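You operate a simulated robot arm through the tools that you are given. There is no shell and no other tool. Be economical: measure what you need, move in short steps, check, and stop when the job is done.

The job below is to be done with a simulated robot arm. You get a single attempt, and the scene is never put back.

TASK
Test the brown lead, rack it, then test the purple one.
Fine: ringed plugs go in the back rail and IN 1; leave the purple lead plugged in and the checker on.

It is judged by the outcome, as a careful person would: the job done as asked, and still so three seconds after it is handed in. It fails if anything else is knocked over, pushed out of place, dropped, spilled or broken.

THE ROBOT
A 6-joint arm with a two-finger parallel gripper, fixed in place. Base frame: the origin is at the foot of the arm, x ahead of it, y to its left, z up; the work surface is at about z = 0.819. Readings come in m, rad, newtons and seconds.
With the tool pointing down near the work surface it reaches from about 0.26 to 0.68 m from the base axis. Its first joint turns from -1.152 to 1.152 rad. Payload 2.9 kg.
Tool frame: the origin (TCP) lies between the finger pads and is the grasp point; the fingertips stand 0.03 m ahead of it; z points along the fingers, y is the line along which they close. Largest opening 0.11 m; finger width 0.02, thickness 0.01; the body of the gripper, 0.048 by 0.112 m, starts 0.055 m behind the TCP.
Orientation is that of the tool frame in the base frame, as [roll, pitch, yaw] about the fixed x, y, z axes, in that order (R = Rz(yaw) Ry(pitch) Rx(roll)). With the fingers straight down and closing along the base's y, the tool's x points along the base's -x, its y along +y and its z along -z.

THE INTERFACE
- The arm moves only by the tool step_arm. Its argument "moves" is a list of rows, each a list of 2 entries, a list of its own where there are three numbers: the shift along the base's x, y, z in m, then the turn, a rotation vector about the base's x, y, z in rad. In form: [[[dx, dy, dz], [rx, ry, rz]], ...]. A call has 1 to 12 rows; each row shifts and turns the commanded pose from where the row before left it. "hand" is the gripper command, from -1 (fully open) to 1 (shut), values between in proportion, set as the call begins (left out, the last holds). Rows are played at 5 a second. More than 0.05 m and 0.15 rad between two rows, or a gripper value outside its range, and nothing of the call is played. Where a pose cannot be reached the arm comes as near as it can. A force on the tool above 40 N (or 10 N above the force at the start of the call, whichever is more), or a blocked arm, ends the call early, and 0.2 s more pass. Each finger travels about 0.108 m/s and halts on what it meets, pressing with about 42 N; the grip force reading is that of the motor and also rises with nothing between the fingers. The clock runs only during rows and for 0.2 s after the last one: add rows that do not move to give the fingers time. The reply holds the time, the measured pose of the TCP, the force on the tool along the base axes, the opening and the grip force, in the units named above and with some noise.
- Cameras (640 x 400 px; columns grow to the right, rows downward): "scene" is fixed at [0.0676, 0.4215, 1.395]; the picture's right is [-0.85, -0.53, 0.00], its down [-0.24, 0.38, -0.89] and it looks along [0.47, -0.76, -0.45] (base axes); focal length 360 px, centre (320, 200). "wrist" rides on the gripper at [0.072, 0.017, -0.103] in the tool frame; the picture's right is [-0.23, 0.97, 0.00], its down [-0.76, -0.18, -0.62] and it looks along [-0.61, -0.14, 0.78] (tool axes); focal length 222 px, centre (320, 200). There is no depth. A picture from a camera that has moved, and an enlarged one, comes with that camera's place and axes in the base frame and with its lens.
- get_image(camera): a new picture of that camera. It takes no simulated time.
- close_up(camera, box): a new picture of the part [left, top, right, bottom] of that camera's present view, enlarged. It takes no simulated time.
- job_done(): hands the job in; it is judged then, once.

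Work in short steps. Places have to be worked out from the pictures, the camera data and where the tool is seen: move nearer, look again, correct. Check each grasp and each placing, and mend what went wrong. You have 120 turns and 64 pictures in all, those below and enlarged ones among them. Open the gripper and draw the arm clear of the work before you hand the job in, unless the task says otherwise; then end with one line.

The tools are called after ">>>" by a JSON object that holds its "fn" and its "kwargs". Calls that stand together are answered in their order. step_arm: Moves the arm, as the interface text tells. Its arguments: {"type":"object","properties":{"moves":{"type":"array"},"hand":{"type":"number"}},"required":["moves"]} The other tools are called the same way: get_image (camera) takes a picture; close_up (camera, box) takes an enlarged picture of a part of a camera's view; job_done () hands the job in.

At the start:

```text
time: 0.0
eef_pos: [0.4468, -0.0467, 1.1292]
tcp_rot: [3.141, 0.001, 3.141]
ft_force: [-0.4, -0.2, 0.6]
gripper_width: 0.1099
grasp_force: 0.1
```

scene: 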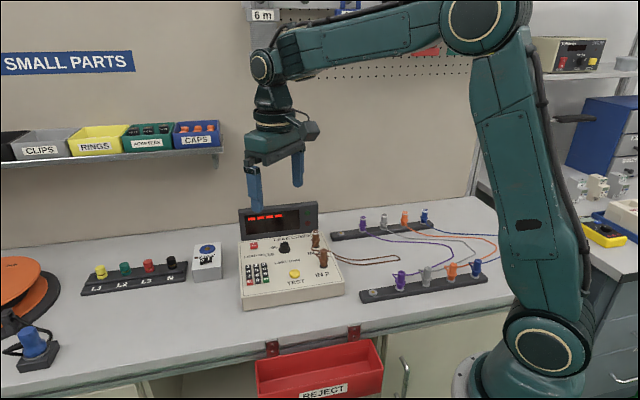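
wrist: 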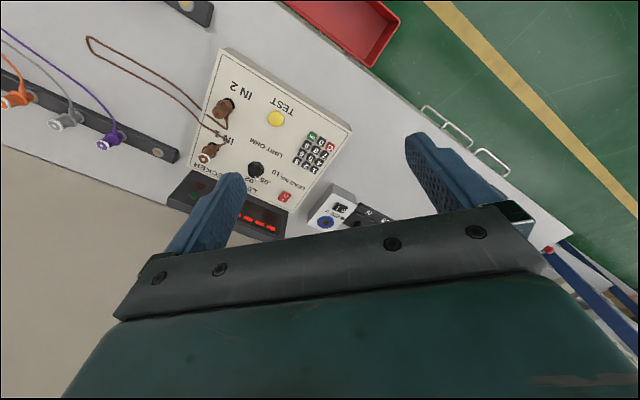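

The brown lead seems already plugged into the checker. I'll look closer at the checker and rails.

>>> {"fn": "close_up", "kwargs": {"camera": "scene", "box": [220, 190, 380, 310]}}

>>> {"fn": "close_up", "kwargs": {"camera": "scene", "box": [320, 195, 510, 310]}}

>>> {"fn": "close_up", "kwargs": {"camera": "wrist", "box": [150, 30, 370, 250]}}

```text
3.33 times, centred on (300, 250) of scene
camera zoom: at [0.0676, 0.4215, 1.395], right [-0.85, -0.53, 0.0], down [-0.24, 0.38, -0.89], along [0.47, -0.76, -0.45], focal length 1201 px, centre (387, 33)
```

zoom: 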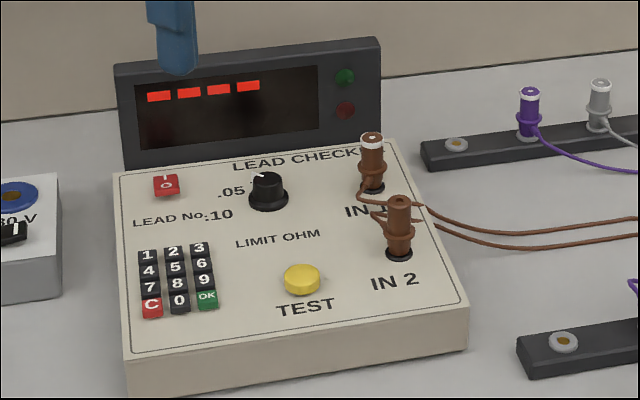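

```text
3.37 times, centred on (415, 252) of scene
camera zoom: at [0.0676, 0.4215, 1.395], right [-0.85, -0.53, 0.0], down [-0.24, 0.38, -0.89], along [0.47, -0.76, -0.45], focal length 1214 px, centre (0, 23)
```

zoom: 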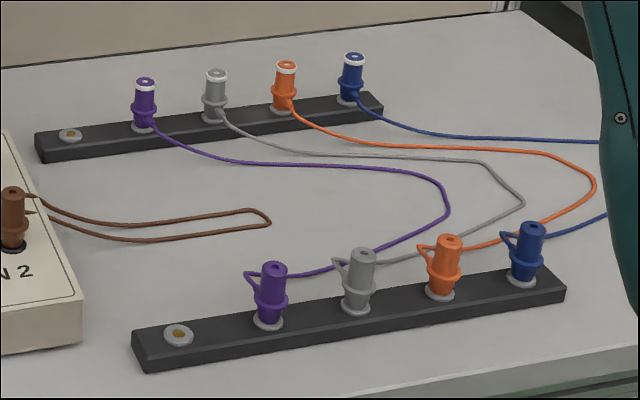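

```text
1.82 times, centred on (260, 140) of wrist
camera zoom: at [0.3724, -0.0289, 1.2328], right [0.23, 0.97, 0.0], down [0.76, -0.18, 0.62], along [0.61, -0.14, -0.78], focal length 404 px, centre (429, 309)
```

zoom: 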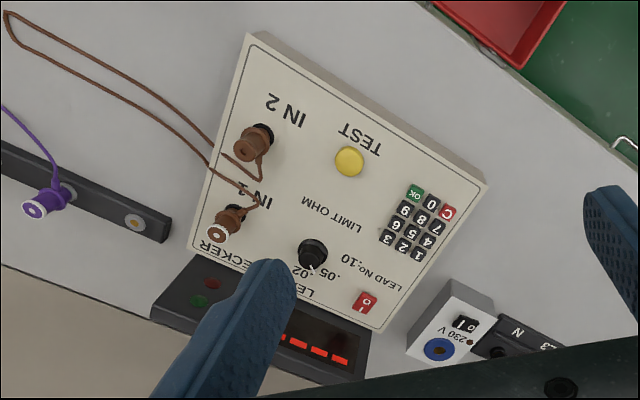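

The display shows dashes. I'll check the surroundings for any instructions, and the switch.

>>> {"fn": "close_up", "kwargs": {"camera": "scene", "box": [240, 0, 480, 150]}}

>>> {"fn": "close_up", "kwargs": {"camera": "scene", "box": [235, 235, 305, 285]}}

```text
2.67 times, centred on (360, 75) of scene
camera zoom: at [0.0676, 0.4215, 1.395], right [-0.85, -0.53, 0.0], down [-0.24, 0.38, -0.89], along [0.47, -0.76, -0.45], focal length 961 px, centre (213, 533)
```

zoom: 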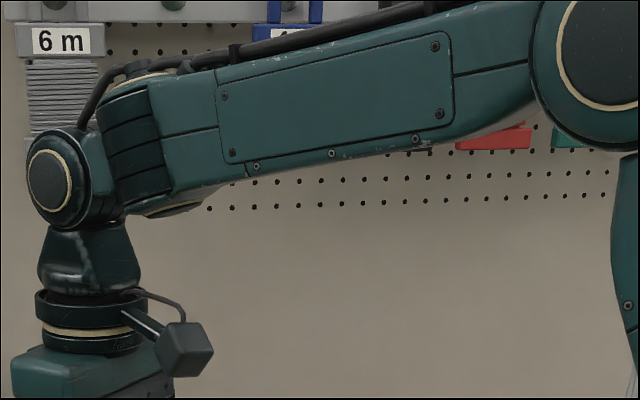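

```text
8.00 times, centred on (270, 260) of scene
camera zoom: at [0.0676, 0.4215, 1.395], right [-0.85, -0.53, 0.0], down [-0.24, 0.38, -0.89], along [0.47, -0.76, -0.45], focal length 2883 px, centre (720, -280)
```

zoom: 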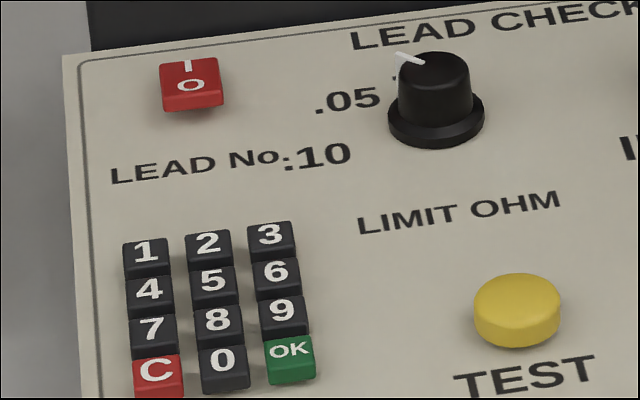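

The TEST button triangulates to about (0.476, -0.124, 0.865). I shut the fingers and move above it for a closer look.

>>> {"fn": "step_arm", "kwargs": {"moves": [[[0.007, -0.019, -0.04], [0, 0, 0]], [[0.007, -0.019, -0.04], [0, 0, 0]], [[0.007, -0.019, -0.04], [0, 0, 0]], [[0.008, -0.02, -0.04], [0, 0, 0]], [[0, 0, 0], [0, 0, 0]]], "hand": 1}}

>>> {"fn": "get_image", "kwargs": {"camera": "wrist"}}

>>> {"fn": "get_image", "kwargs": {"camera": "scene"}}

```text
time: 1.2
eef_pos: [0.4746, -0.1269, 0.9674]
tcp_rot: [-3.141, -0.001, -3.141]
ft_force: [1.0, -0.2, 0.4]
gripper_width: 0.0
grasp_force: 37.6
```

```text
56 pictures are left
camera wrist: at [0.4013, -0.1084, 1.0711], right [0.23, 0.97, 0.0], down [0.76, -0.18, 0.62], along [0.61, -0.14, -0.78], focal length 222 px, centre (320, 200)
```

wrist: 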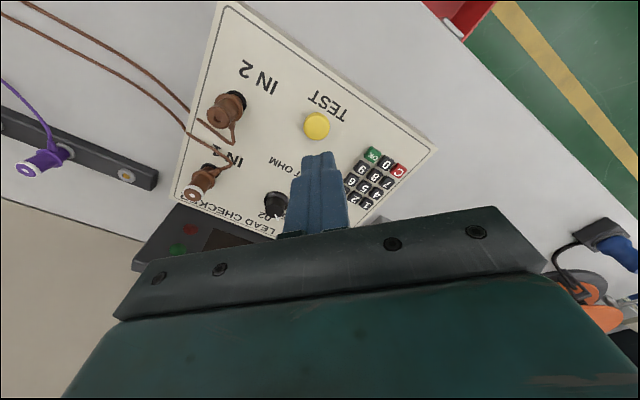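

```text
55 pictures are left
```

scene: 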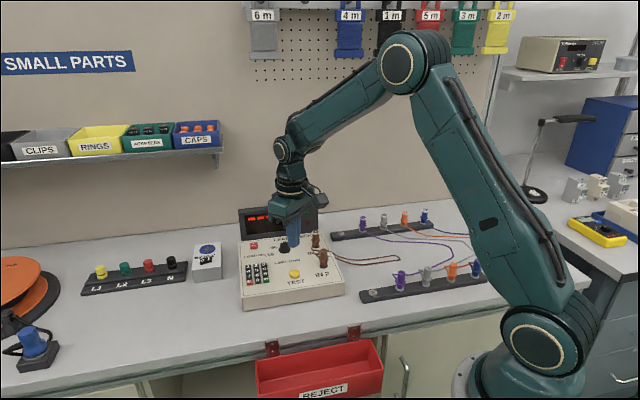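

Button at about (0.472, -0.128). I descend to just above it.

>>> {"fn": "step_arm", "kwargs": {"moves": [[[-0.002, -0.001, -0.02], [0, 0, 0]], [[0, 0, -0.02], [0, 0, 0]], [[0, 0, -0.018], [0, 0, 0]], [[0, 0, 0], [0, 0, 0]]]}}

>>> {"fn": "close_up", "kwargs": {"camera": "scene", "box": [220, 190, 380, 310]}}

>>> {"fn": "get_image", "kwargs": {"camera": "wrist"}}

```text
time: 2.2
eef_pos: [0.4715, -0.1263, 0.9103]
tcp_rot: [-3.141, 0.0, 3.141]
ft_force: [-0.7, -0.7, -0.5]
gripper_width: 0.0001
grasp_force: 37.9
```

```text
3.33 times, centred on (300, 250) of scene
camera zoom: at [0.0676, 0.4215, 1.395], right [-0.85, -0.53, 0.0], down [-0.24, 0.38, -0.89], along [0.47, -0.76, -0.45], focal length 1201 px, centre (387, 33)
```

zoom: 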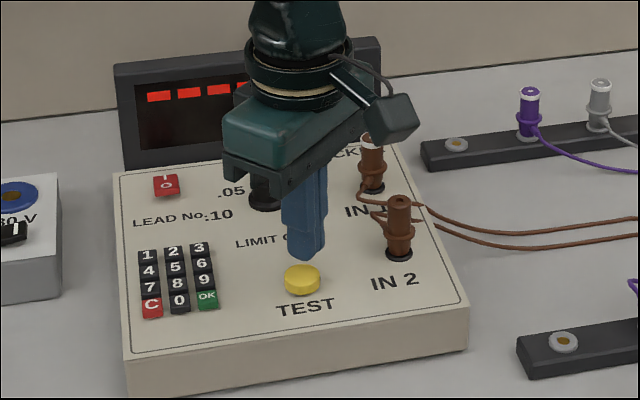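

```text
53 pictures are left
camera wrist: at [0.3988, -0.1089, 1.0157], right [0.23, 0.97, 0.0], down [0.76, -0.18, 0.62], along [0.61, -0.14, -0.78], focal length 222 px, centre (320, 200)
```

wrist: 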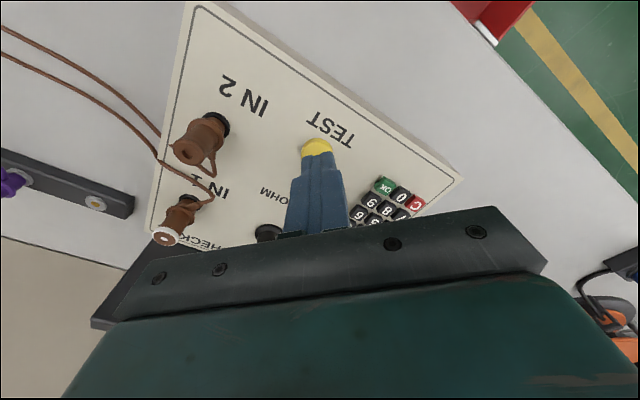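

Tip is over the button, about 16 mm above it. I press gently and come back up.

>>> {"fn": "step_arm", "kwargs": {"moves": [[[-0.001, 0.002, -0.008], [0, 0, 0]], [[0, 0, -0.006], [0, 0, 0]], [[0, 0, -0.003], [0, 0, 0]], [[0, 0, -0.002], [0, 0, 0]]]}}

>>> {"fn": "close_up", "kwargs": {"camera": "scene", "box": [220, 190, 380, 310]}}

```text
time: 3.2
eef_pos: [0.4728, -0.1229, 0.8922]
tcp_rot: [-3.141, 0.001, -3.142]
ft_force: [-0.1, -0.3, 0.2]
gripper_width: 0.0
grasp_force: 37.3
```

```text
3.33 times, centred on (300, 250) of scene
camera zoom: at [0.0676, 0.4215, 1.395], right [-0.85, -0.53, 0.0], down [-0.24, 0.38, -0.89], along [0.47, -0.76, -0.45], focal length 1201 px, centre (387, 33)
```

zoom: 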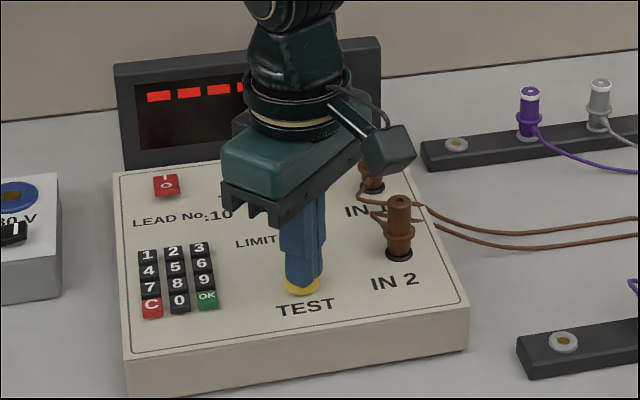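

Almost touching; I press further in small steps.

>>> {"fn": "step_arm", "kwargs": {"moves": [[[0, 0, -0.002], [0, 0, 0]], [[0, 0, -0.002], [0, 0, 0]], [[0, 0, -0.002], [0, 0, 0]], [[0, 0, 0], [0, 0, 0]]]}}

>>> {"fn": "close_up", "kwargs": {"camera": "scene", "box": [220, 190, 380, 310]}}

```text
time: 4.2
eef_pos: [0.4725, -0.1234, 0.8857]
tcp_rot: [3.141, 0.001, -3.141]
ft_force: [0.7, -0.6, 2.0]
gripper_width: 0.0
grasp_force: 37.6
```

```text
3.33 times, centred on (300, 250) of scene
camera zoom: at [0.0676, 0.4215, 1.395], right [-0.85, -0.53, 0.0], down [-0.24, 0.38, -0.89], along [0.47, -0.76, -0.45], focal length 1201 px, centre (387, 33)
```

zoom: 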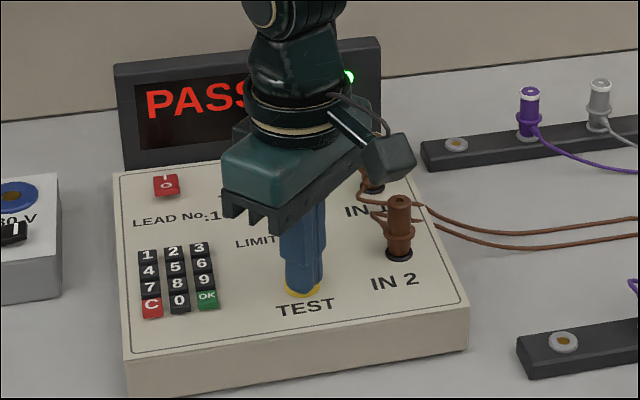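

PASS with green lamp: brown is fine. I lift off, yaw the gripper -45° (closing along the rail direction) and move over the IN 2 plug, estimated at (0.437, -0.197).

>>> {"fn": "step_arm", "kwargs": {"moves": [[[0, 0, 0.03], [0, 0, 0]], [[0, 0, 0.04], [0, 0, 0]], [[0, 0, 0.04], [0, 0, -0.13]], [[-0.006, -0.015, 0], [0, 0, -0.13]], [[-0.006, -0.015, 0], [0, 0, -0.13]], [[-0.006, -0.015, 0], [0, 0, -0.13]], [[-0.006, -0.015, 0], [0, 0, -0.13]], [[-0.01, -0.013, 0], [0, 0, -0.135]], [[0, 0, 0], [0, 0, 0]]], "hand": -0.09}}

>>> {"fn": "get_image", "kwargs": {"camera": "wrist"}}

>>> {"fn": "get_image", "kwargs": {"camera": "scene"}}

```text
time: 6.2
eef_pos: [0.4386, -0.1972, 0.9958]
tcp_rot: [-3.141, 0.0, 2.354]
ft_force: [-0.2, -0.3, -0.5]
gripper_width: 0.0599
grasp_force: 0.0
```

```text
50 pictures are left
camera wrist: at [0.3979, -0.1327, 1.101], right [0.85, 0.53, 0.0], down [0.41, -0.66, 0.62], along [0.33, -0.53, -0.78], focal length 222 px, centre (320, 200)
```

wrist: 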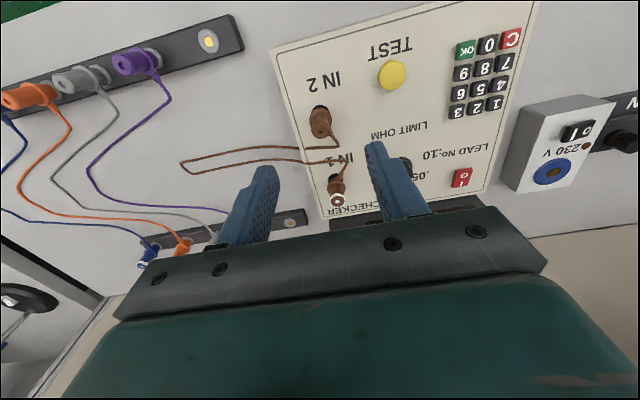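

```text
49 pictures are left
```

scene: 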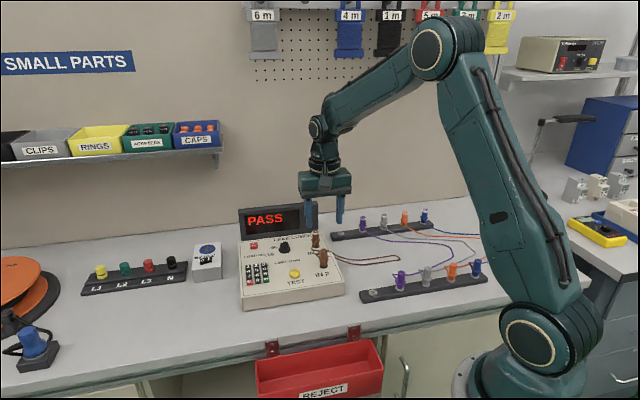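

Good aligned view. I zoom in for precise plug and socket positions.

>>> {"fn": "close_up", "kwargs": {"camera": "wrist", "box": [270, 80, 370, 220]}}

>>> {"fn": "close_up", "kwargs": {"camera": "wrist", "box": [0, 0, 250, 140]}}

```text
2.86 times, centred on (320, 150) of wrist
camera zoom: at [0.3979, -0.1327, 1.101], right [0.85, 0.53, 0.0], down [0.41, -0.66, 0.62], along [0.33, -0.53, -0.78], focal length 635 px, centre (320, 343)
```

zoom: 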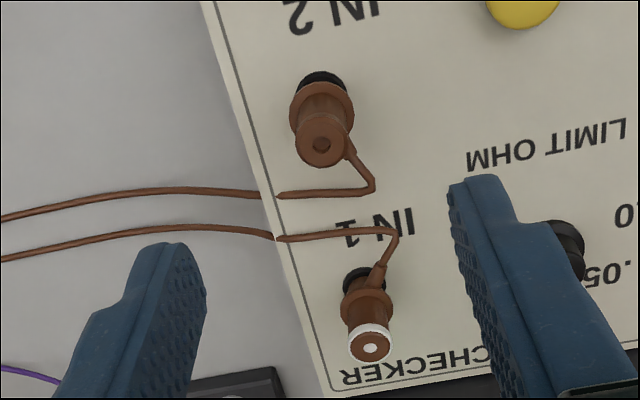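

```text
2.56 times, centred on (125, 70) of wrist
camera zoom: at [0.3979, -0.1327, 1.101], right [0.85, 0.53, 0.0], down [0.41, -0.66, 0.62], along [0.33, -0.53, -0.78], focal length 569 px, centre (819, 533)
```

zoom: 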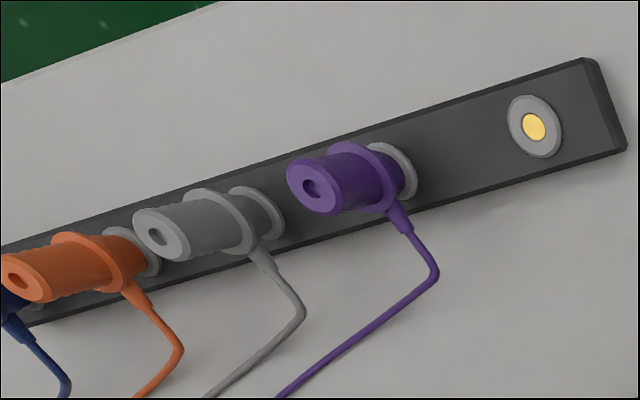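

IN 2 plug is directly below the TCP, its top near z 0.907 with a flange at 0.869. I descend to TCP z≈0.900 and grip the barrel.

>>> {"fn": "step_arm", "kwargs": {"moves": [[[0, 0, -0.035], [0, 0, 0]], [[0, 0, -0.035], [0, 0, 0]], [[0, 0, -0.015], [0, 0, 0]], [[0, 0, -0.01], [0, 0, 0]], [[0, 0, 0], [0, 0, 0]]]}}

>>> {"fn": "close_up", "kwargs": {"camera": "scene", "box": [260, 180, 380, 300]}}

```text
time: 7.4
eef_pos: [0.4357, -0.1961, 0.9015]
tcp_rot: [-3.141, 0.001, 2.356]
ft_force: [0.6, -0.7, 1.0]
gripper_width: 0.06
grasp_force: 0.1
```

```text
3.33 times, centred on (320, 240) of scene
camera zoom: at [0.0676, 0.4215, 1.395], right [-0.85, -0.53, 0.0], down [-0.24, 0.38, -0.89], along [0.47, -0.76, -0.45], focal length 1201 px, centre (320, 67)
```

zoom: 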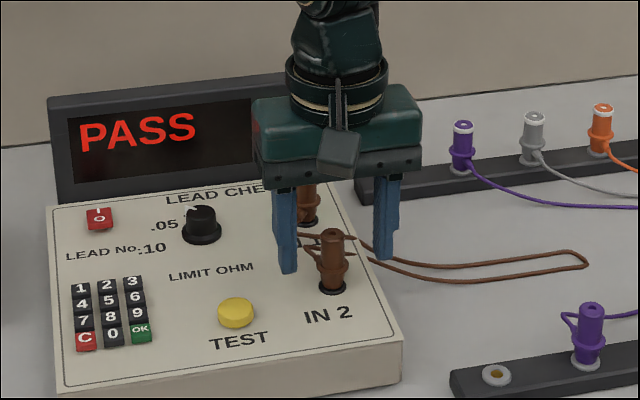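

The plug sits between the fingers. Closing.

>>> {"fn": "step_arm", "kwargs": {"moves": [[[0, 0, 0], [0, 0, 0]], [[0, 0, 0], [0, 0, 0]], [[0, 0, 0], [0, 0, 0]]], "hand": 1}}

>>> {"fn": "get_image", "kwargs": {"camera": "wrist"}}

```text
time: 8.2
eef_pos: [0.4363, -0.1968, 0.9018]
tcp_rot: [-3.14, -0.001, 2.357]
ft_force: [1.6, 1.6, -3.1]
gripper_width: 0.0162
grasp_force: 42.1
```

```text
45 pictures are left
camera wrist: at [0.396, -0.1322, 1.0063], right [0.85, 0.53, 0.0], down [0.41, -0.66, 0.62], along [0.33, -0.53, -0.78], focal length 222 px, centre (320, 200)
```

wrist: 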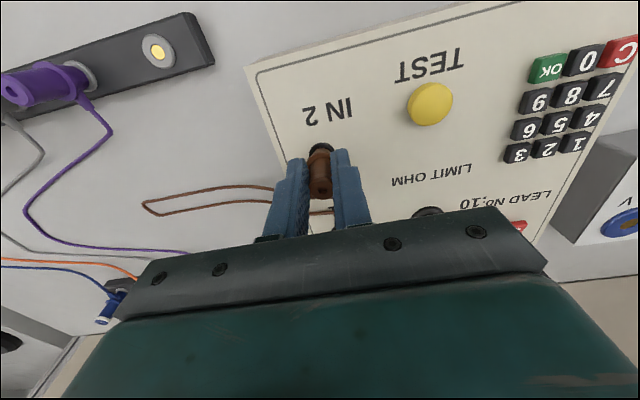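

Gripped (16 mm). I pull straight up.

>>> {"fn": "step_arm", "kwargs": {"moves": [[[0, 0, 0.01], [0, 0, 0]], [[0, 0, 0.02], [0, 0, 0]], [[0, 0, 0.03], [0, 0, 0]], [[0, 0, 0.03], [0, 0, 0]], [[0, 0, 0], [0, 0, 0]]]}}

>>> {"fn": "get_image", "kwargs": {"camera": "wrist"}}

>>> {"fn": "close_up", "kwargs": {"camera": "scene", "box": [260, 180, 420, 310]}}

```text
time: 9.4
eef_pos: [0.4385, -0.1961, 0.9928]
tcp_rot: [3.141, 0.0, 2.356]
ft_force: [-0.3, -0.8, 0.8]
gripper_width: 0.0003
grasp_force: 37.2
```

```text
44 pictures are left
camera wrist: at [0.3976, -0.1323, 1.0974], right [0.85, 0.53, 0.0], down [0.41, -0.66, 0.62], along [0.33, -0.53, -0.78], focal length 222 px, centre (320, 200)
```

wrist: 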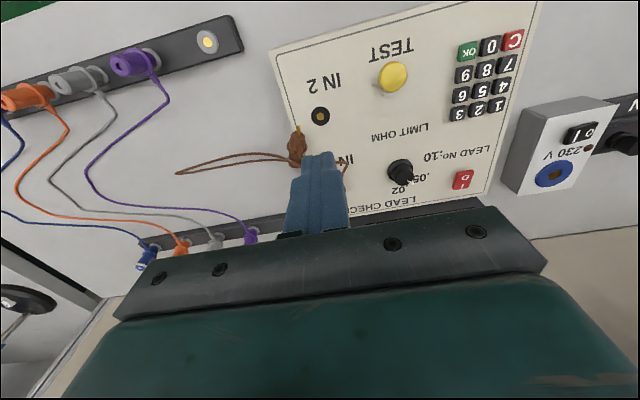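

```text
3.08 times, centred on (340, 245) of scene
camera zoom: at [0.0676, 0.4215, 1.395], right [-0.85, -0.53, 0.0], down [-0.24, 0.38, -0.89], along [0.47, -0.76, -0.45], focal length 1109 px, centre (258, 62)
```

zoom: 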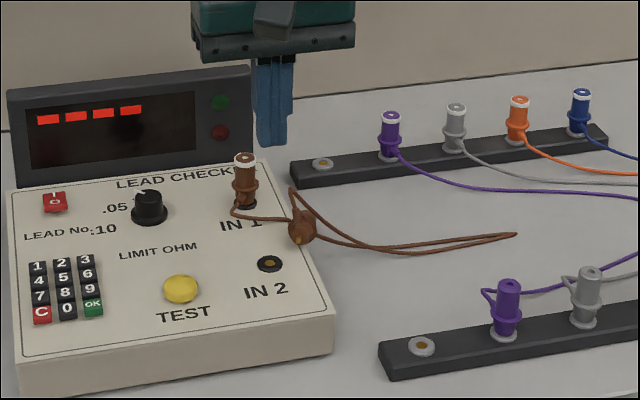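

The plug came out but slipped from the fingers. I wait a moment and look at where it lies.

>>> {"fn": "step_arm", "kwargs": {"moves": [[[0, 0, 0], [0, 0, 0]], [[0, 0, 0], [0, 0, 0]]], "hand": -0.09}}

>>> {"fn": "close_up", "kwargs": {"camera": "scene", "box": [310, 210, 370, 250]}}

>>> {"fn": "close_up", "kwargs": {"camera": "wrist", "box": [250, 90, 370, 190]}}

```text
time: 10.0
eef_pos: [0.4382, -0.1966, 0.9929]
tcp_rot: [3.141, 0.001, 2.357]
ft_force: [0.3, 0.5, -1.5]
gripper_width: 0.06
grasp_force: 0.0
```

```text
10.00 times, centred on (340, 230) of scene
camera zoom: at [0.0676, 0.4215, 1.395], right [-0.85, -0.53, 0.0], down [-0.24, 0.38, -0.89], along [0.47, -0.76, -0.45], focal length 3603 px, centre (120, -100)
```

zoom: 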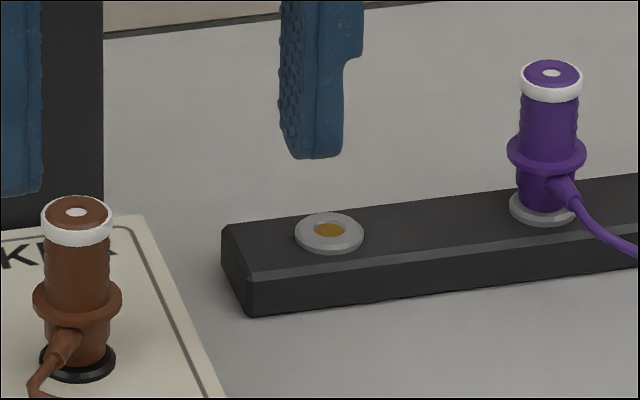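

```text
4.00 times, centred on (310, 140) of wrist
camera zoom: at [0.3976, -0.1323, 1.097], right [0.85, 0.53, 0.0], down [0.41, -0.66, 0.62], along [0.33, -0.53, -0.78], focal length 888 px, centre (360, 440)
```

zoom: 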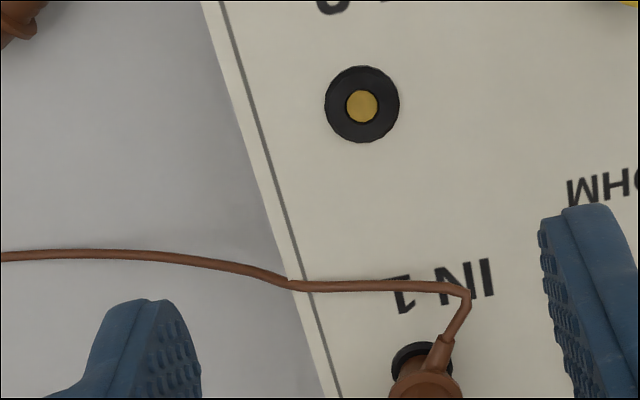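

The plug has moved off; I locate it.

>>> {"fn": "get_image", "kwargs": {"camera": "wrist"}}

>>> {"fn": "close_up", "kwargs": {"camera": "scene", "box": [310, 215, 410, 315]}}

```text
40 pictures are left
camera wrist: at [0.3976, -0.1323, 1.097], right [0.85, 0.53, 0.0], down [0.41, -0.66, 0.62], along [0.33, -0.53, -0.78], focal length 222 px, centre (320, 200)
```

wrist: 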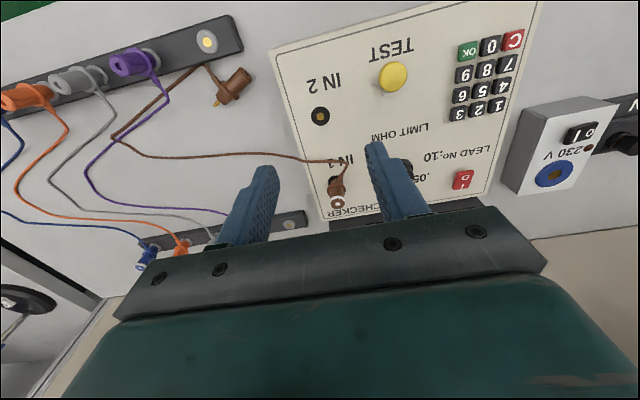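

```text
4.00 times, centred on (360, 265) of scene
camera zoom: at [0.0676, 0.4215, 1.395], right [-0.85, -0.53, 0.0], down [-0.24, 0.38, -0.89], along [0.47, -0.76, -0.45], focal length 1441 px, centre (160, -60)
```

zoom: 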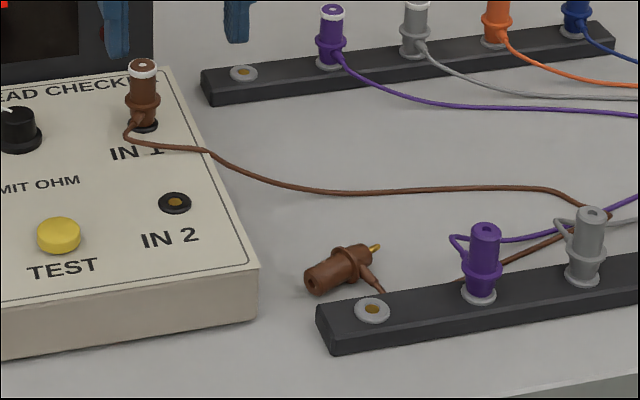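

The plug lies on the bench between checker and front rail, pin pointing about -y. I'll swing the gripper over it with yaw aligned to the plug axis and look before a tilted pick-up.

>>> {"fn": "step_arm", "kwargs": {"moves": [[[-0.0103, 0.003, 0], [0, 0, -0.126]], [[-0.0103, 0.003, 0], [0, 0, -0.126]], [[-0.0103, 0.003, 0], [0, 0, -0.126]], [[-0.0103, 0.003, 0], [0, 0, -0.126]], [[-0.0103, 0.003, 0], [0, 0, -0.126]], [[-0.0103, 0.003, 0], [0, 0, -0.126]], [[-0.0103, 0.003, 0], [0, 0, -0.126]], [[-0.0103, 0.003, 0], [0, 0, -0.126]], [[-0.0103, 0.003, 0], [0, 0, -0.126]], [[0, 0, 0], [0, 0, 0]]], "hand": 0.3}}

>>> {"fn": "get_image", "kwargs": {"camera": "wrist"}}

```text
time: 12.2
eef_pos: [0.3465, -0.1673, 0.9896]
tcp_rot: [-3.141, -0.001, 1.218]
ft_force: [-0.2, 0.8, 0.6]
gripper_width: 0.0387
grasp_force: 0.1
```

```text
38 pictures are left
camera wrist: at [0.3856, -0.1042, 1.0937], right [0.84, -0.55, 0.0], down [-0.43, -0.65, 0.62], along [-0.34, -0.52, -0.78], focal length 222 px, centre (320, 200)
```

wrist: 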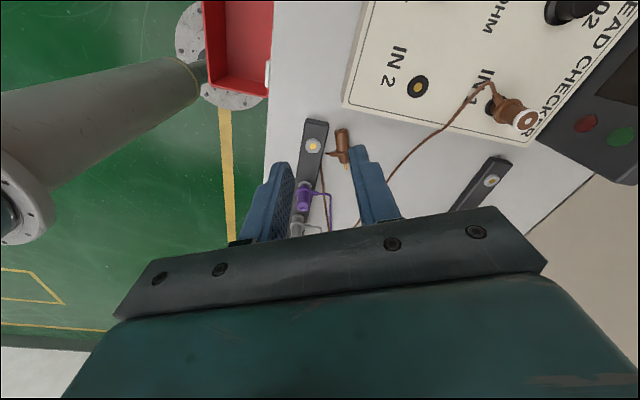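

>>> {"fn": "close_up", "kwargs": {"camera": "wrist", "box": [285, 100, 385, 200]}}

```text
4.00 times, centred on (335, 150) of wrist
camera zoom: at [0.3856, -0.1042, 1.0937], right [0.84, -0.55, 0.0], down [-0.43, -0.65, 0.62], along [-0.34, -0.52, -0.78], focal length 888 px, centre (260, 400)
```

zoom: 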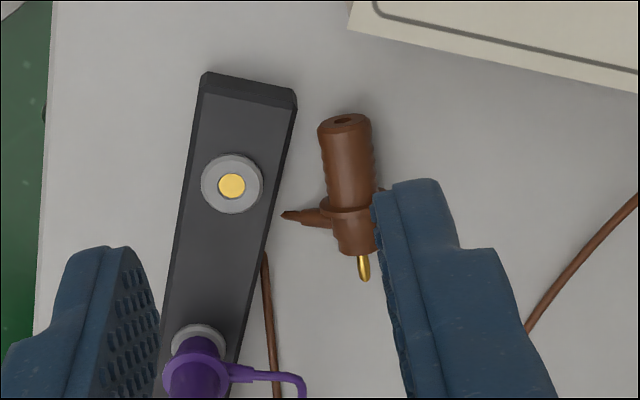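

Clear view: plug axis points (-0.39,-0.92), barrel end near (0.350,-0.206), but it's too near the rail for a finger. I'll shut the fingers, come down behind its barrel end, and slide it along its axis away from the diverging rail.

>>> {"fn": "step_arm", "kwargs": {"moves": [[[0.0045, -0.012, -0.03], [0, 0, 0]], [[0.005, -0.0115, -0.03], [0, 0, 0]], [[0, 0, -0.03], [0, 0, 0]], [[0, 0, -0.015], [0, 0, 0]], [[0, 0, 0], [0, 0, 0]]], "hand": 1}}

>>> {"fn": "get_image", "kwargs": {"camera": "wrist"}}

>>> {"fn": "close_up", "kwargs": {"camera": "scene", "box": [310, 215, 410, 315]}}

```text
time: 13.4
eef_pos: [0.3536, -0.1915, 0.8843]
tcp_rot: [-3.141, 0.0, 1.222]
ft_force: [0.1, 0.2, 1.4]
gripper_width: 0.0
grasp_force: 37.7
```

```text
36 pictures are left
camera wrist: at [0.3935, -0.1288, 0.9898], right [0.84, -0.55, 0.0], down [-0.43, -0.66, 0.62], along [-0.34, -0.52, -0.78], focal length 222 px, centre (320, 200)
```

wrist: 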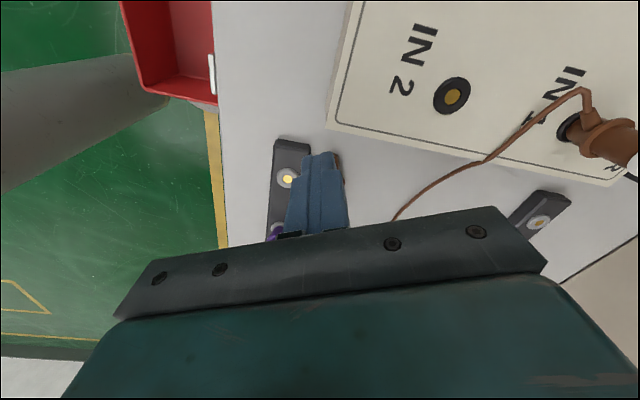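

```text
4.00 times, centred on (360, 265) of scene
camera zoom: at [0.0676, 0.4215, 1.395], right [-0.85, -0.53, 0.0], down [-0.24, 0.38, -0.89], along [0.47, -0.76, -0.45], focal length 1441 px, centre (160, -60)
```

zoom: 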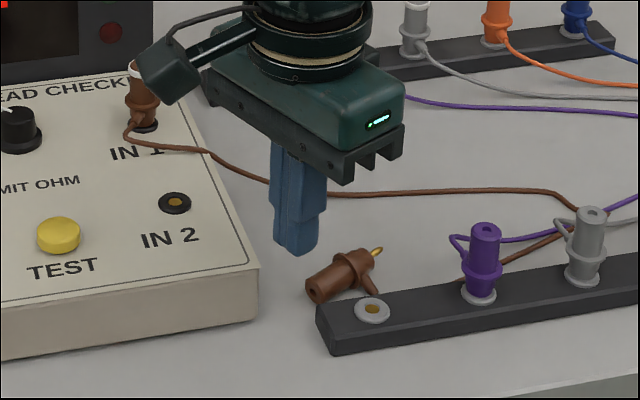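

Fingertip is just behind the barrel end. I back off 4 mm more and descend to tip z≈0.826.

>>> {"fn": "step_arm", "kwargs": {"moves": [[[0.0016, 0.004, -0.008], [0, 0, 0]], [[0, 0, -0.01], [0, 0, 0]], [[0, 0, -0.009], [0, 0, 0]], [[0, 0, 0], [0, 0, 0]]]}}

>>> {"fn": "close_up", "kwargs": {"camera": "scene", "box": [310, 215, 410, 315]}}

```text
time: 14.4
eef_pos: [0.3561, -0.1878, 0.8586]
tcp_rot: [3.141, 0.0, 1.221]
ft_force: [0.1, 0.2, -0.4]
gripper_width: 0.0
grasp_force: 38.1
```

```text
4.00 times, centred on (360, 265) of scene
camera zoom: at [0.0676, 0.4215, 1.395], right [-0.85, -0.53, 0.0], down [-0.24, 0.38, -0.89], along [0.47, -0.76, -0.45], focal length 1441 px, centre (160, -60)
```

zoom: 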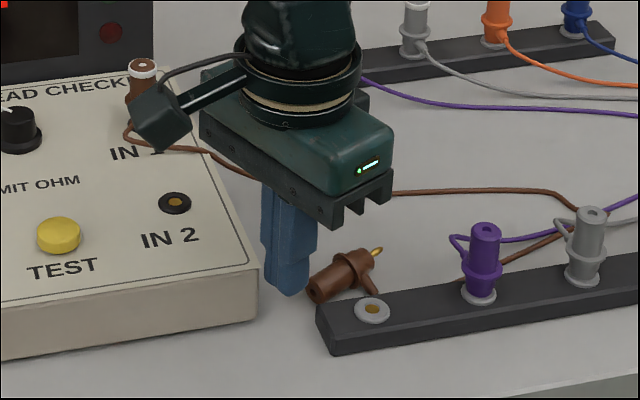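

Clear contact geometry. I push gently along the plug axis about 3 cm.

>>> {"fn": "step_arm", "kwargs": {"moves": [[[-0.0017, -0.0047, 0], [0, 0, 0]], [[-0.0017, -0.0047, 0], [0, 0, 0]], [[-0.0017, -0.0047, 0], [0, 0, 0]], [[-0.0017, -0.0047, 0], [0, 0, 0]], [[-0.0017, -0.0047, 0], [0, 0, 0]], [[-0.0017, -0.0047, 0], [0, 0, 0]], [[-0.0017, -0.0047, 0], [0, 0, 0]]]}}

>>> {"fn": "close_up", "kwargs": {"camera": "scene", "box": [310, 215, 410, 315]}}

```text
time: 16.0
eef_pos: [0.3447, -0.2208, 0.8592]
tcp_rot: [3.141, 0.002, 1.221]
ft_force: [0.0, -0.4, 0.4]
gripper_width: 0.0
grasp_force: 36.9
```

```text
4.00 times, centred on (360, 265) of scene
camera zoom: at [0.0676, 0.4215, 1.395], right [-0.85, -0.53, 0.0], down [-0.24, 0.38, -0.89], along [0.47, -0.76, -0.45], focal length 1441 px, centre (160, -60)
```

zoom: 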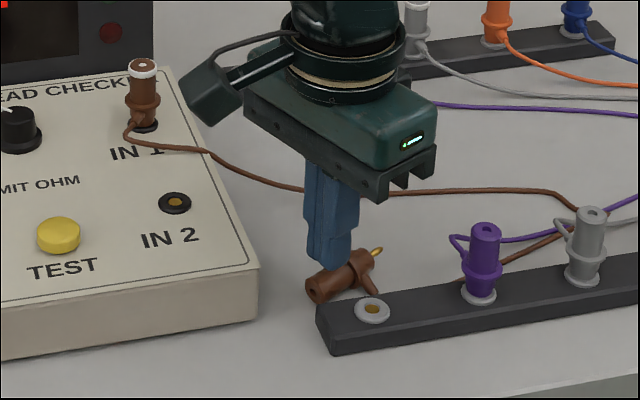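

The finger passed beside the plug (far side) without touching it. I check with the wrist camera.

>>> {"fn": "close_up", "kwargs": {"camera": "wrist", "box": [220, 100, 420, 240]}}

```text
2.86 times, centred on (320, 170) of wrist
camera zoom: at [0.3844, -0.1573, 0.9633], right [0.84, -0.55, 0.0], down [-0.43, -0.66, 0.62], along [-0.34, -0.52, -0.78], focal length 635 px, centre (320, 286)
```

zoom: 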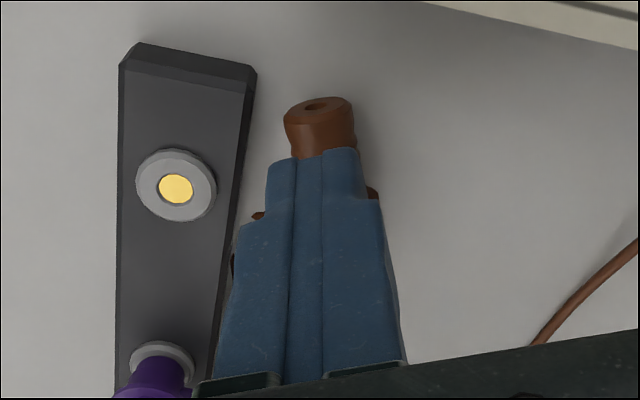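

The finger seems to have passed just over the barrel, so heights may be slightly off. I go back behind the plug and feel for the bench gently.

>>> {"fn": "step_arm", "kwargs": {"moves": [[[0, 0, 0.012], [0, 0, 0]], [[0.006, 0.0165, 0], [0, 0, 0]], [[0.006, 0.0165, 0], [0, 0, 0]], [[0, 0, -0.012], [0, 0, 0]], [[0, 0, -0.002], [0, 0, 0]], [[0, 0, -0.002], [0, 0, 0]], [[0, 0, -0.002], [0, 0, 0]], [[0, 0, 0], [0, 0, 0]]]}}

>>> {"fn": "step_arm", "kwargs": {"moves": [[[0, 0, -0.0015], [0, 0, 0]], [[0, 0, -0.0015], [0, 0, 0]], [[0, 0, 0], [0, 0, 0]]]}}

>>> {"fn": "close_up", "kwargs": {"camera": "scene", "box": [310, 215, 410, 315]}}

```text
time: 17.8
eef_pos: [0.3562, -0.1882, 0.851]
tcp_rot: [-3.141, 0.001, 1.221]
ft_force: [-0.7, -0.4, -0.1]
gripper_width: 0.0
grasp_force: 37.3
```

```text
time: 18.6
eef_pos: [0.357, -0.1881, 0.8502]
tcp_rot: [3.141, -0.002, 1.221]
ft_force: [-0.4, 0.3, 0.4]
gripper_width: 0.0
grasp_force: 37.6
```

```text
4.00 times, centred on (360, 265) of scene
camera zoom: at [0.0676, 0.4215, 1.395], right [-0.85, -0.53, 0.0], down [-0.24, 0.38, -0.89], along [0.47, -0.76, -0.45], focal length 1441 px, centre (160, -60)
```

zoom: 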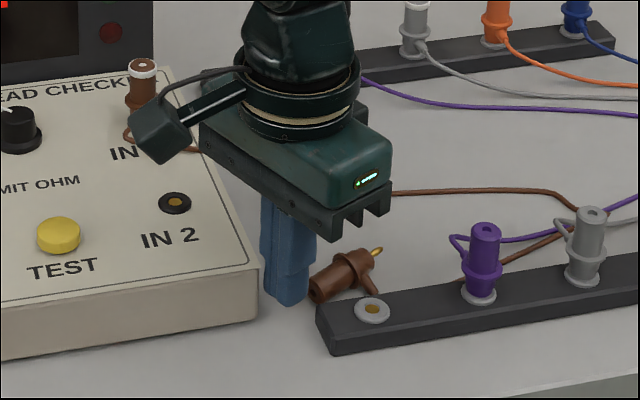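

Tip is now at the bench level (z 0.820). Push again in the same direction.

>>> {"fn": "step_arm", "kwargs": {"moves": [[[-0.0017, -0.0047, 0], [0, 0, 0]], [[-0.0017, -0.0047, 0], [0, 0, 0]], [[-0.0017, -0.0047, 0], [0, 0, 0]], [[-0.0017, -0.0047, 0], [0, 0, 0]], [[-0.0017, -0.0047, 0], [0, 0, 0]]]}}

>>> {"fn": "close_up", "kwargs": {"camera": "scene", "box": [310, 215, 410, 315]}}

```text
time: 19.8
eef_pos: [0.3489, -0.2132, 0.8515]
tcp_rot: [3.141, 0.001, 1.223]
ft_force: [1.0, 0.1, 1.2]
gripper_width: 0.0
grasp_force: 37.6
```

```text
4.00 times, centred on (360, 265) of scene
camera zoom: at [0.0676, 0.4215, 1.395], right [-0.85, -0.53, 0.0], down [-0.24, 0.38, -0.89], along [0.47, -0.76, -0.45], focal length 1441 px, centre (160, -60)
```

zoom: 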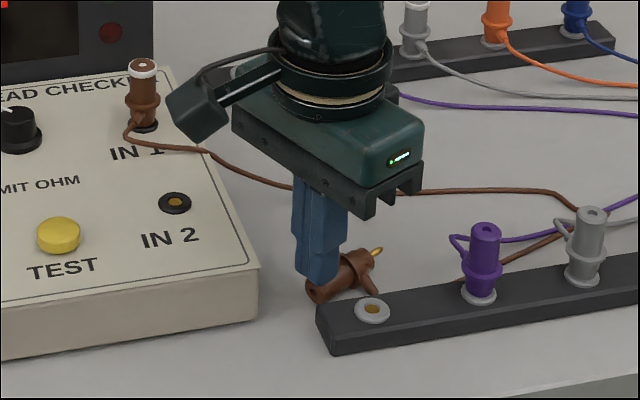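

Re-triangulating both cameras, the bench here is really near z≈0.80, so the finger passed above the plug (true barrel end ≈ (0.348,-0.213,0.81)). I go back behind it and feel downward for the bench.

>>> {"fn": "step_arm", "kwargs": {"moves": [[[0, 0, 0.01], [0, 0, 0]], [[0.004, 0.01, 0], [0, 0, 0]], [[0.004, 0.01, 0], [0, 0, 0]], [[0, 0, -0.011], [0, 0, 0]], [[0, 0, -0.005], [0, 0, 0]], [[0, 0, -0.003], [0, 0, 0]], [[0, 0, -0.003], [0, 0, 0]], [[0, 0, 0], [0, 0, 0]]]}}

>>> {"fn": "step_arm", "kwargs": {"moves": [[[0, 0, -0.002], [0, 0, 0]], [[0, 0, -0.002], [0, 0, 0]], [[0, 0, 0], [0, 0, 0]]]}}

>>> {"fn": "close_up", "kwargs": {"camera": "scene", "box": [310, 215, 410, 315]}}

```text
time: 21.6
eef_pos: [0.3563, -0.1917, 0.8369]
tcp_rot: [3.141, -0.001, 1.223]
ft_force: [-0.5, -0.4, -0.7]
gripper_width: 0.0001
grasp_force: 37.7
```

```text
time: 22.4
eef_pos: [0.3553, -0.1918, 0.8333]
tcp_rot: [-3.142, -0.001, 1.222]
ft_force: [-0.8, 0.0, -0.5]
gripper_width: 0.0
grasp_force: 37.7
```

```text
4.00 times, centred on (360, 265) of scene
camera zoom: at [0.0676, 0.4215, 1.395], right [-0.85, -0.53, 0.0], down [-0.24, 0.38, -0.89], along [0.47, -0.76, -0.45], focal length 1441 px, centre (160, -60)
```

zoom: 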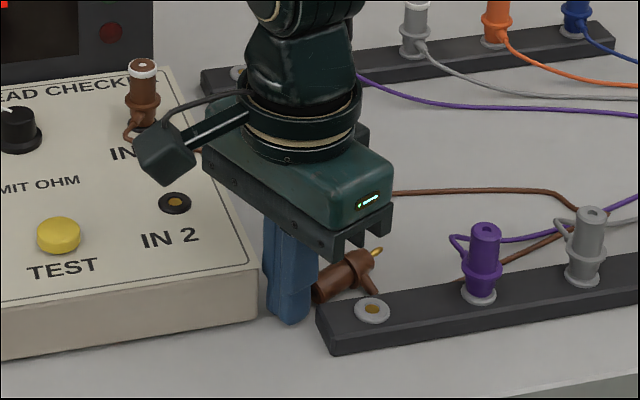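

No contact yet at tip 0.803, and now the finger is clearly behind the plug. Push along the axis.

>>> {"fn": "step_arm", "kwargs": {"moves": [[[-0.0017, -0.0047, 0], [0, 0, 0]], [[-0.0017, -0.0047, 0], [0, 0, 0]], [[-0.0017, -0.0047, 0], [0, 0, 0]], [[-0.0017, -0.0047, 0], [0, 0, 0]], [[-0.0017, -0.0047, 0], [0, 0, 0]], [[-0.0017, -0.0047, 0], [0, 0, 0]]]}}

>>> {"fn": "close_up", "kwargs": {"camera": "scene", "box": [310, 215, 410, 315]}}

```text
time: 23.8
eef_pos: [0.3454, -0.2203, 0.8334]
tcp_rot: [3.141, -0.001, 1.222]
ft_force: [0.4, 0.2, -1.4]
gripper_width: 0.0
grasp_force: 37.3
```

```text
4.00 times, centred on (360, 265) of scene
camera zoom: at [0.0676, 0.4215, 1.395], right [-0.85, -0.53, 0.0], down [-0.24, 0.38, -0.89], along [0.47, -0.76, -0.45], focal length 1441 px, centre (160, -60)
```

zoom: 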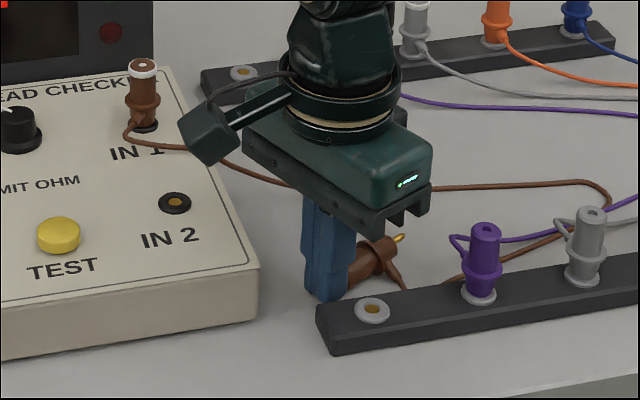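

The plug slides as intended. Another 2 cm, then lift and look from above.

>>> {"fn": "step_arm", "kwargs": {"moves": [[[-0.0014, -0.0048, 0], [0, 0, 0]], [[-0.0014, -0.0048, 0], [0, 0, 0]], [[-0.0014, -0.0048, 0], [0, 0, 0]], [[0.003, 0.008, 0], [0, 0, 0]], [[0.003, 0.008, 0.02], [0, 0, 0]], [[0.006, 0.02, 0.04], [0, 0, 0]], [[0.003, 0.01, 0.04], [0, 0, 0]], [[0, 0, 0], [0, 0, 0]]]}}

>>> {"fn": "close_up", "kwargs": {"camera": "wrist", "box": [240, 80, 400, 200]}}

>>> {"fn": "close_up", "kwargs": {"camera": "scene", "box": [310, 215, 410, 315]}}

```text
time: 25.6
eef_pos: [0.3568, -0.187, 0.9343]
tcp_rot: [-3.141, 0.001, 1.222]
ft_force: [-0.2, -0.2, -0.9]
gripper_width: 0.0001
grasp_force: 38.1
```

```text
3.33 times, centred on (320, 140) of wrist
camera zoom: at [0.3973, -0.1235, 1.037], right [0.84, -0.55, 0.0], down [-0.43, -0.66, 0.62], along [-0.34, -0.52, -0.78], focal length 740 px, centre (320, 400)
```

zoom: 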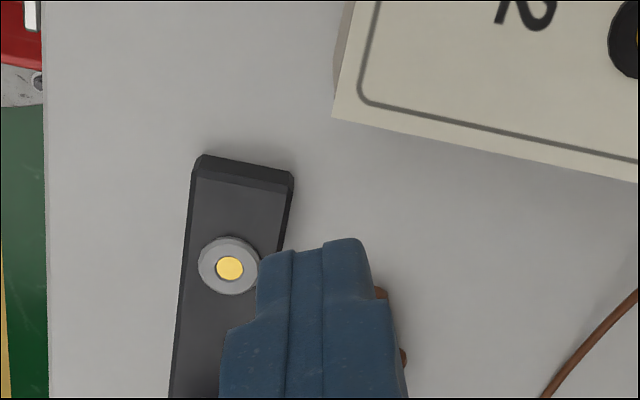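

```text
4.00 times, centred on (360, 265) of scene
camera zoom: at [0.0676, 0.4215, 1.395], right [-0.85, -0.53, 0.0], down [-0.24, 0.38, -0.89], along [0.47, -0.76, -0.45], focal length 1441 px, centre (160, -60)
```

zoom: 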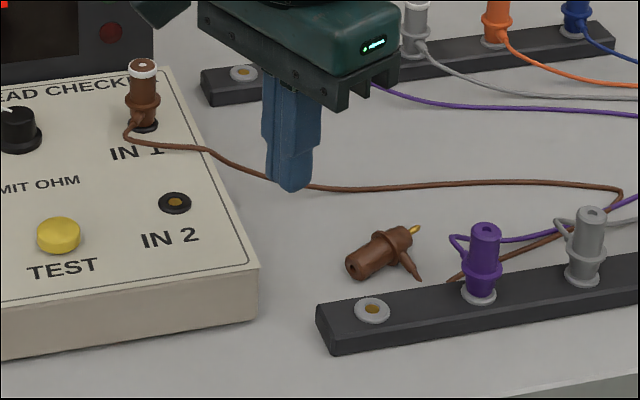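

Plug is now free of the rail: barrel end ≈ (0.338,-0.246), pin direction (-0.39,-0.92). Plan: roll the hand 177°, lean it 45° to grip the lying barrel; rolling back 180° about the tool axis then sets the plug upright. First the roll, above the plug.

>>> {"fn": "step_arm", "kwargs": {"moves": [[[0, 0, 0.03], [0, 0, 0.1473]], [[-0.002, -0.006, 0], [0, 0, 0.1473]], [[-0.002, -0.006, 0], [0, 0, 0.1473]], [[-0.002, -0.006, 0], [0, 0, 0.1473]], [[-0.002, -0.006, 0], [0, 0, 0.1473]], [[-0.002, -0.006, 0], [0, 0, 0.1473]], [[-0.002, -0.006, 0], [0, 0, 0.1473]], [[-0.002, -0.006, 0], [0, 0, 0.1473]], [[-0.002, -0.006, 0], [0, 0, 0.1473]], [[-0.002, -0.006, 0], [0, 0, 0.1473]], [[-0.002, -0.006, 0], [0, 0, 0.1473]]], "hand": 0.345}}

>>> {"fn": "step_arm", "kwargs": {"moves": [[[0, 0, 0], [0, 0, 0.1473]], [[0, 0, 0], [0, 0, 0.1473]], [[0, 0, 0], [0, 0, 0.1473]], [[0, 0, 0], [0, 0, 0.1473]], [[0, 0, 0], [0, 0, 0.1473]], [[0, 0, 0], [0, 0, 0.1473]], [[0, 0, 0], [0, 0, 0.1473]], [[0, 0, 0], [0, 0, 0.1473]], [[0, 0, 0], [0, 0, 0.1473]], [[0, 0, 0], [0, 0, 0.1473]], [[0, 0, 0], [0, 0, 0]]]}}

>>> {"fn": "step_arm", "kwargs": {"moves": [[[0, 0, 0], [-0.1205, 0.051, 0]], [[0, 0, 0], [-0.1205, 0.051, 0]], [[0, 0, 0], [-0.1205, 0.051, 0]], [[0, 0, 0], [-0.1205, 0.051, 0]], [[0, 0, 0], [-0.1205, 0.051, 0]], [[0, 0, 0], [-0.1205, 0.051, 0]], [[0, 0, 0], [0, 0, 0]]]}}

>>> {"fn": "get_image", "kwargs": {"camera": "wrist"}}

>>> {"fn": "get_image", "kwargs": {"camera": "scene"}}

```text
time: 28.0
eef_pos: [0.3365, -0.2475, 0.9633]
tcp_rot: [3.14, -0.001, 2.846]
ft_force: [-0.3, -0.2, -0.9]
gripper_width: 0.036
grasp_force: 0.1
```

```text
time: 30.4
eef_pos: [0.3371, -0.2487, 0.9643]
tcp_rot: [3.141, 0.0, -1.966]
ft_force: [0.2, 0.2, 0.4]
gripper_width: 0.0361
grasp_force: 0.1
```

```text
time: 32.0
eef_pos: [0.3376, -0.2478, 0.9642]
tcp_rot: [3.139, -0.785, -1.966]
ft_force: [-0.2, -0.2, -0.5]
gripper_width: 0.0363
grasp_force: 0.2
```

```text
25 pictures are left
camera wrist: at [0.3292, -0.2208, 1.0892], right [-0.84, 0.53, -0.16], down [0.54, 0.83, -0.1], along [0.08, -0.17, -0.98], focal length 222 px, centre (320, 200)
```

wrist: 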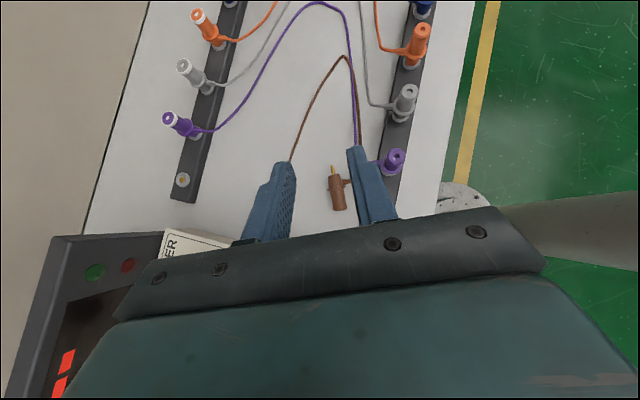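

```text
24 pictures are left
```

scene: 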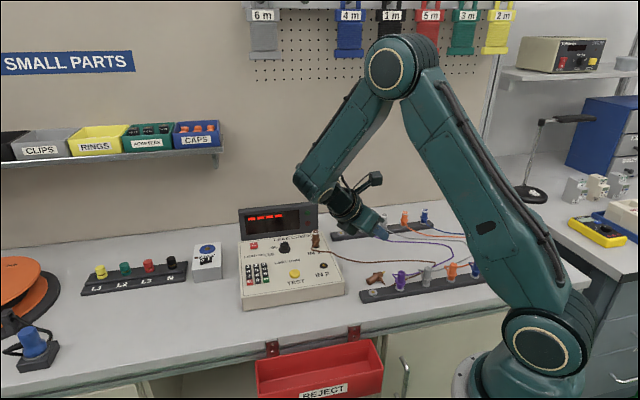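

The pose is right and the plug lies exactly under the slanted fingers. I descend 0.131 m and close.

>>> {"fn": "step_arm", "kwargs": {"moves": [[[-0.001, 0.001, -0.04], [0, 0, 0]], [[0, 0, -0.04], [0, 0, 0]], [[0, 0, -0.025], [0, 0, 0]], [[0, 0, -0.015], [0, 0, 0]], [[0, 0, -0.007], [0, 0, 0]], [[0, 0, -0.004], [0, 0, 0]], [[0, 0, 0], [0, 0, 0]]]}}

>>> {"fn": "close_up", "kwargs": {"camera": "scene", "box": [320, 210, 420, 300]}}

```text
time: 33.6
eef_pos: [0.3367, -0.2477, 0.8339]
tcp_rot: [-3.138, -0.785, -1.971]
ft_force: [-5.0, 5.1, 35.5]
gripper_width: 0.0363
grasp_force: 0.1
```

```text
4.44 times, centred on (370, 255) of scene
camera zoom: at [0.0671, 0.4219, 1.3949], right [-0.85, -0.53, 0.0], down [-0.24, 0.38, -0.89], along [0.47, -0.76, -0.45], focal length 1602 px, centre (98, -44)
```

zoom: 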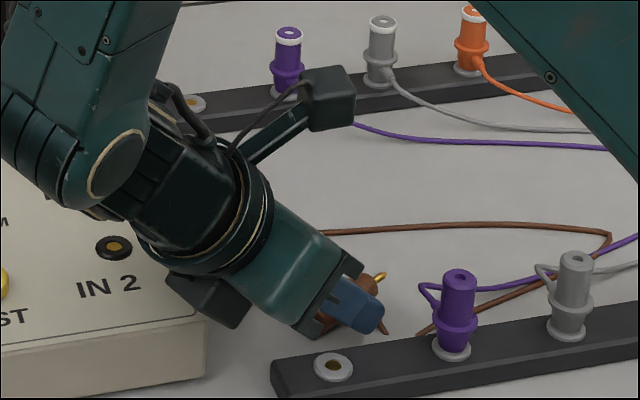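

35 N upward: something touches. I raise a few millimetres at once.

>>> {"fn": "step_arm", "kwargs": {"moves": [[[0, 0, 0.003], [0, 0, 0]], [[0, 0, 0], [0, 0, 0]]]}}

```text
time: 34.2
eef_pos: [0.3367, -0.2474, 0.8348]
tcp_rot: [3.134, -0.784, -1.962]
ft_force: [1.2, -1.4, 3.6]
gripper_width: 0.036
grasp_force: 0.1
```

Contact force is nearly gone. The corner is low enough to grip, so I close here and check.

>>> {"fn": "step_arm", "kwargs": {"moves": [[[0, 0, 0.0005], [0, 0, 0]], [[0, 0, 0], [0, 0, 0]], [[0, 0, 0], [0, 0, 0]]], "hand": 1}}

>>> {"fn": "get_image", "kwargs": {"camera": "wrist"}}

```text
time: 35.0
eef_pos: [0.3355, -0.2483, 0.8368]
tcp_rot: [3.136, -0.784, -1.965]
ft_force: [-0.3, 0.6, 0.2]
gripper_width: 0.0193
grasp_force: 42.2
```

```text
22 pictures are left
camera wrist: at [0.3279, -0.2205, 0.962], right [-0.84, 0.53, -0.16], down [0.54, 0.83, -0.1], along [0.08, -0.17, -0.98], focal length 222 px, centre (320, 200)
```

wrist: 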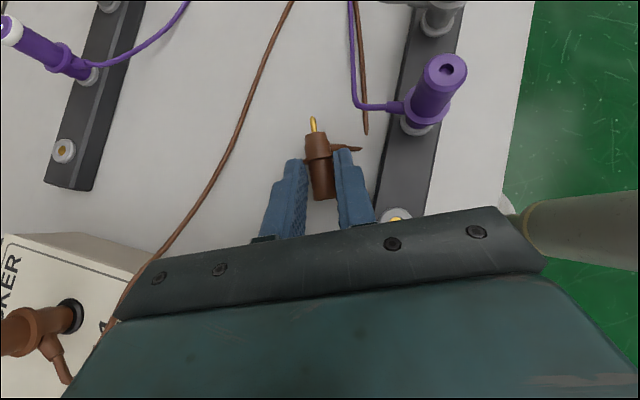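

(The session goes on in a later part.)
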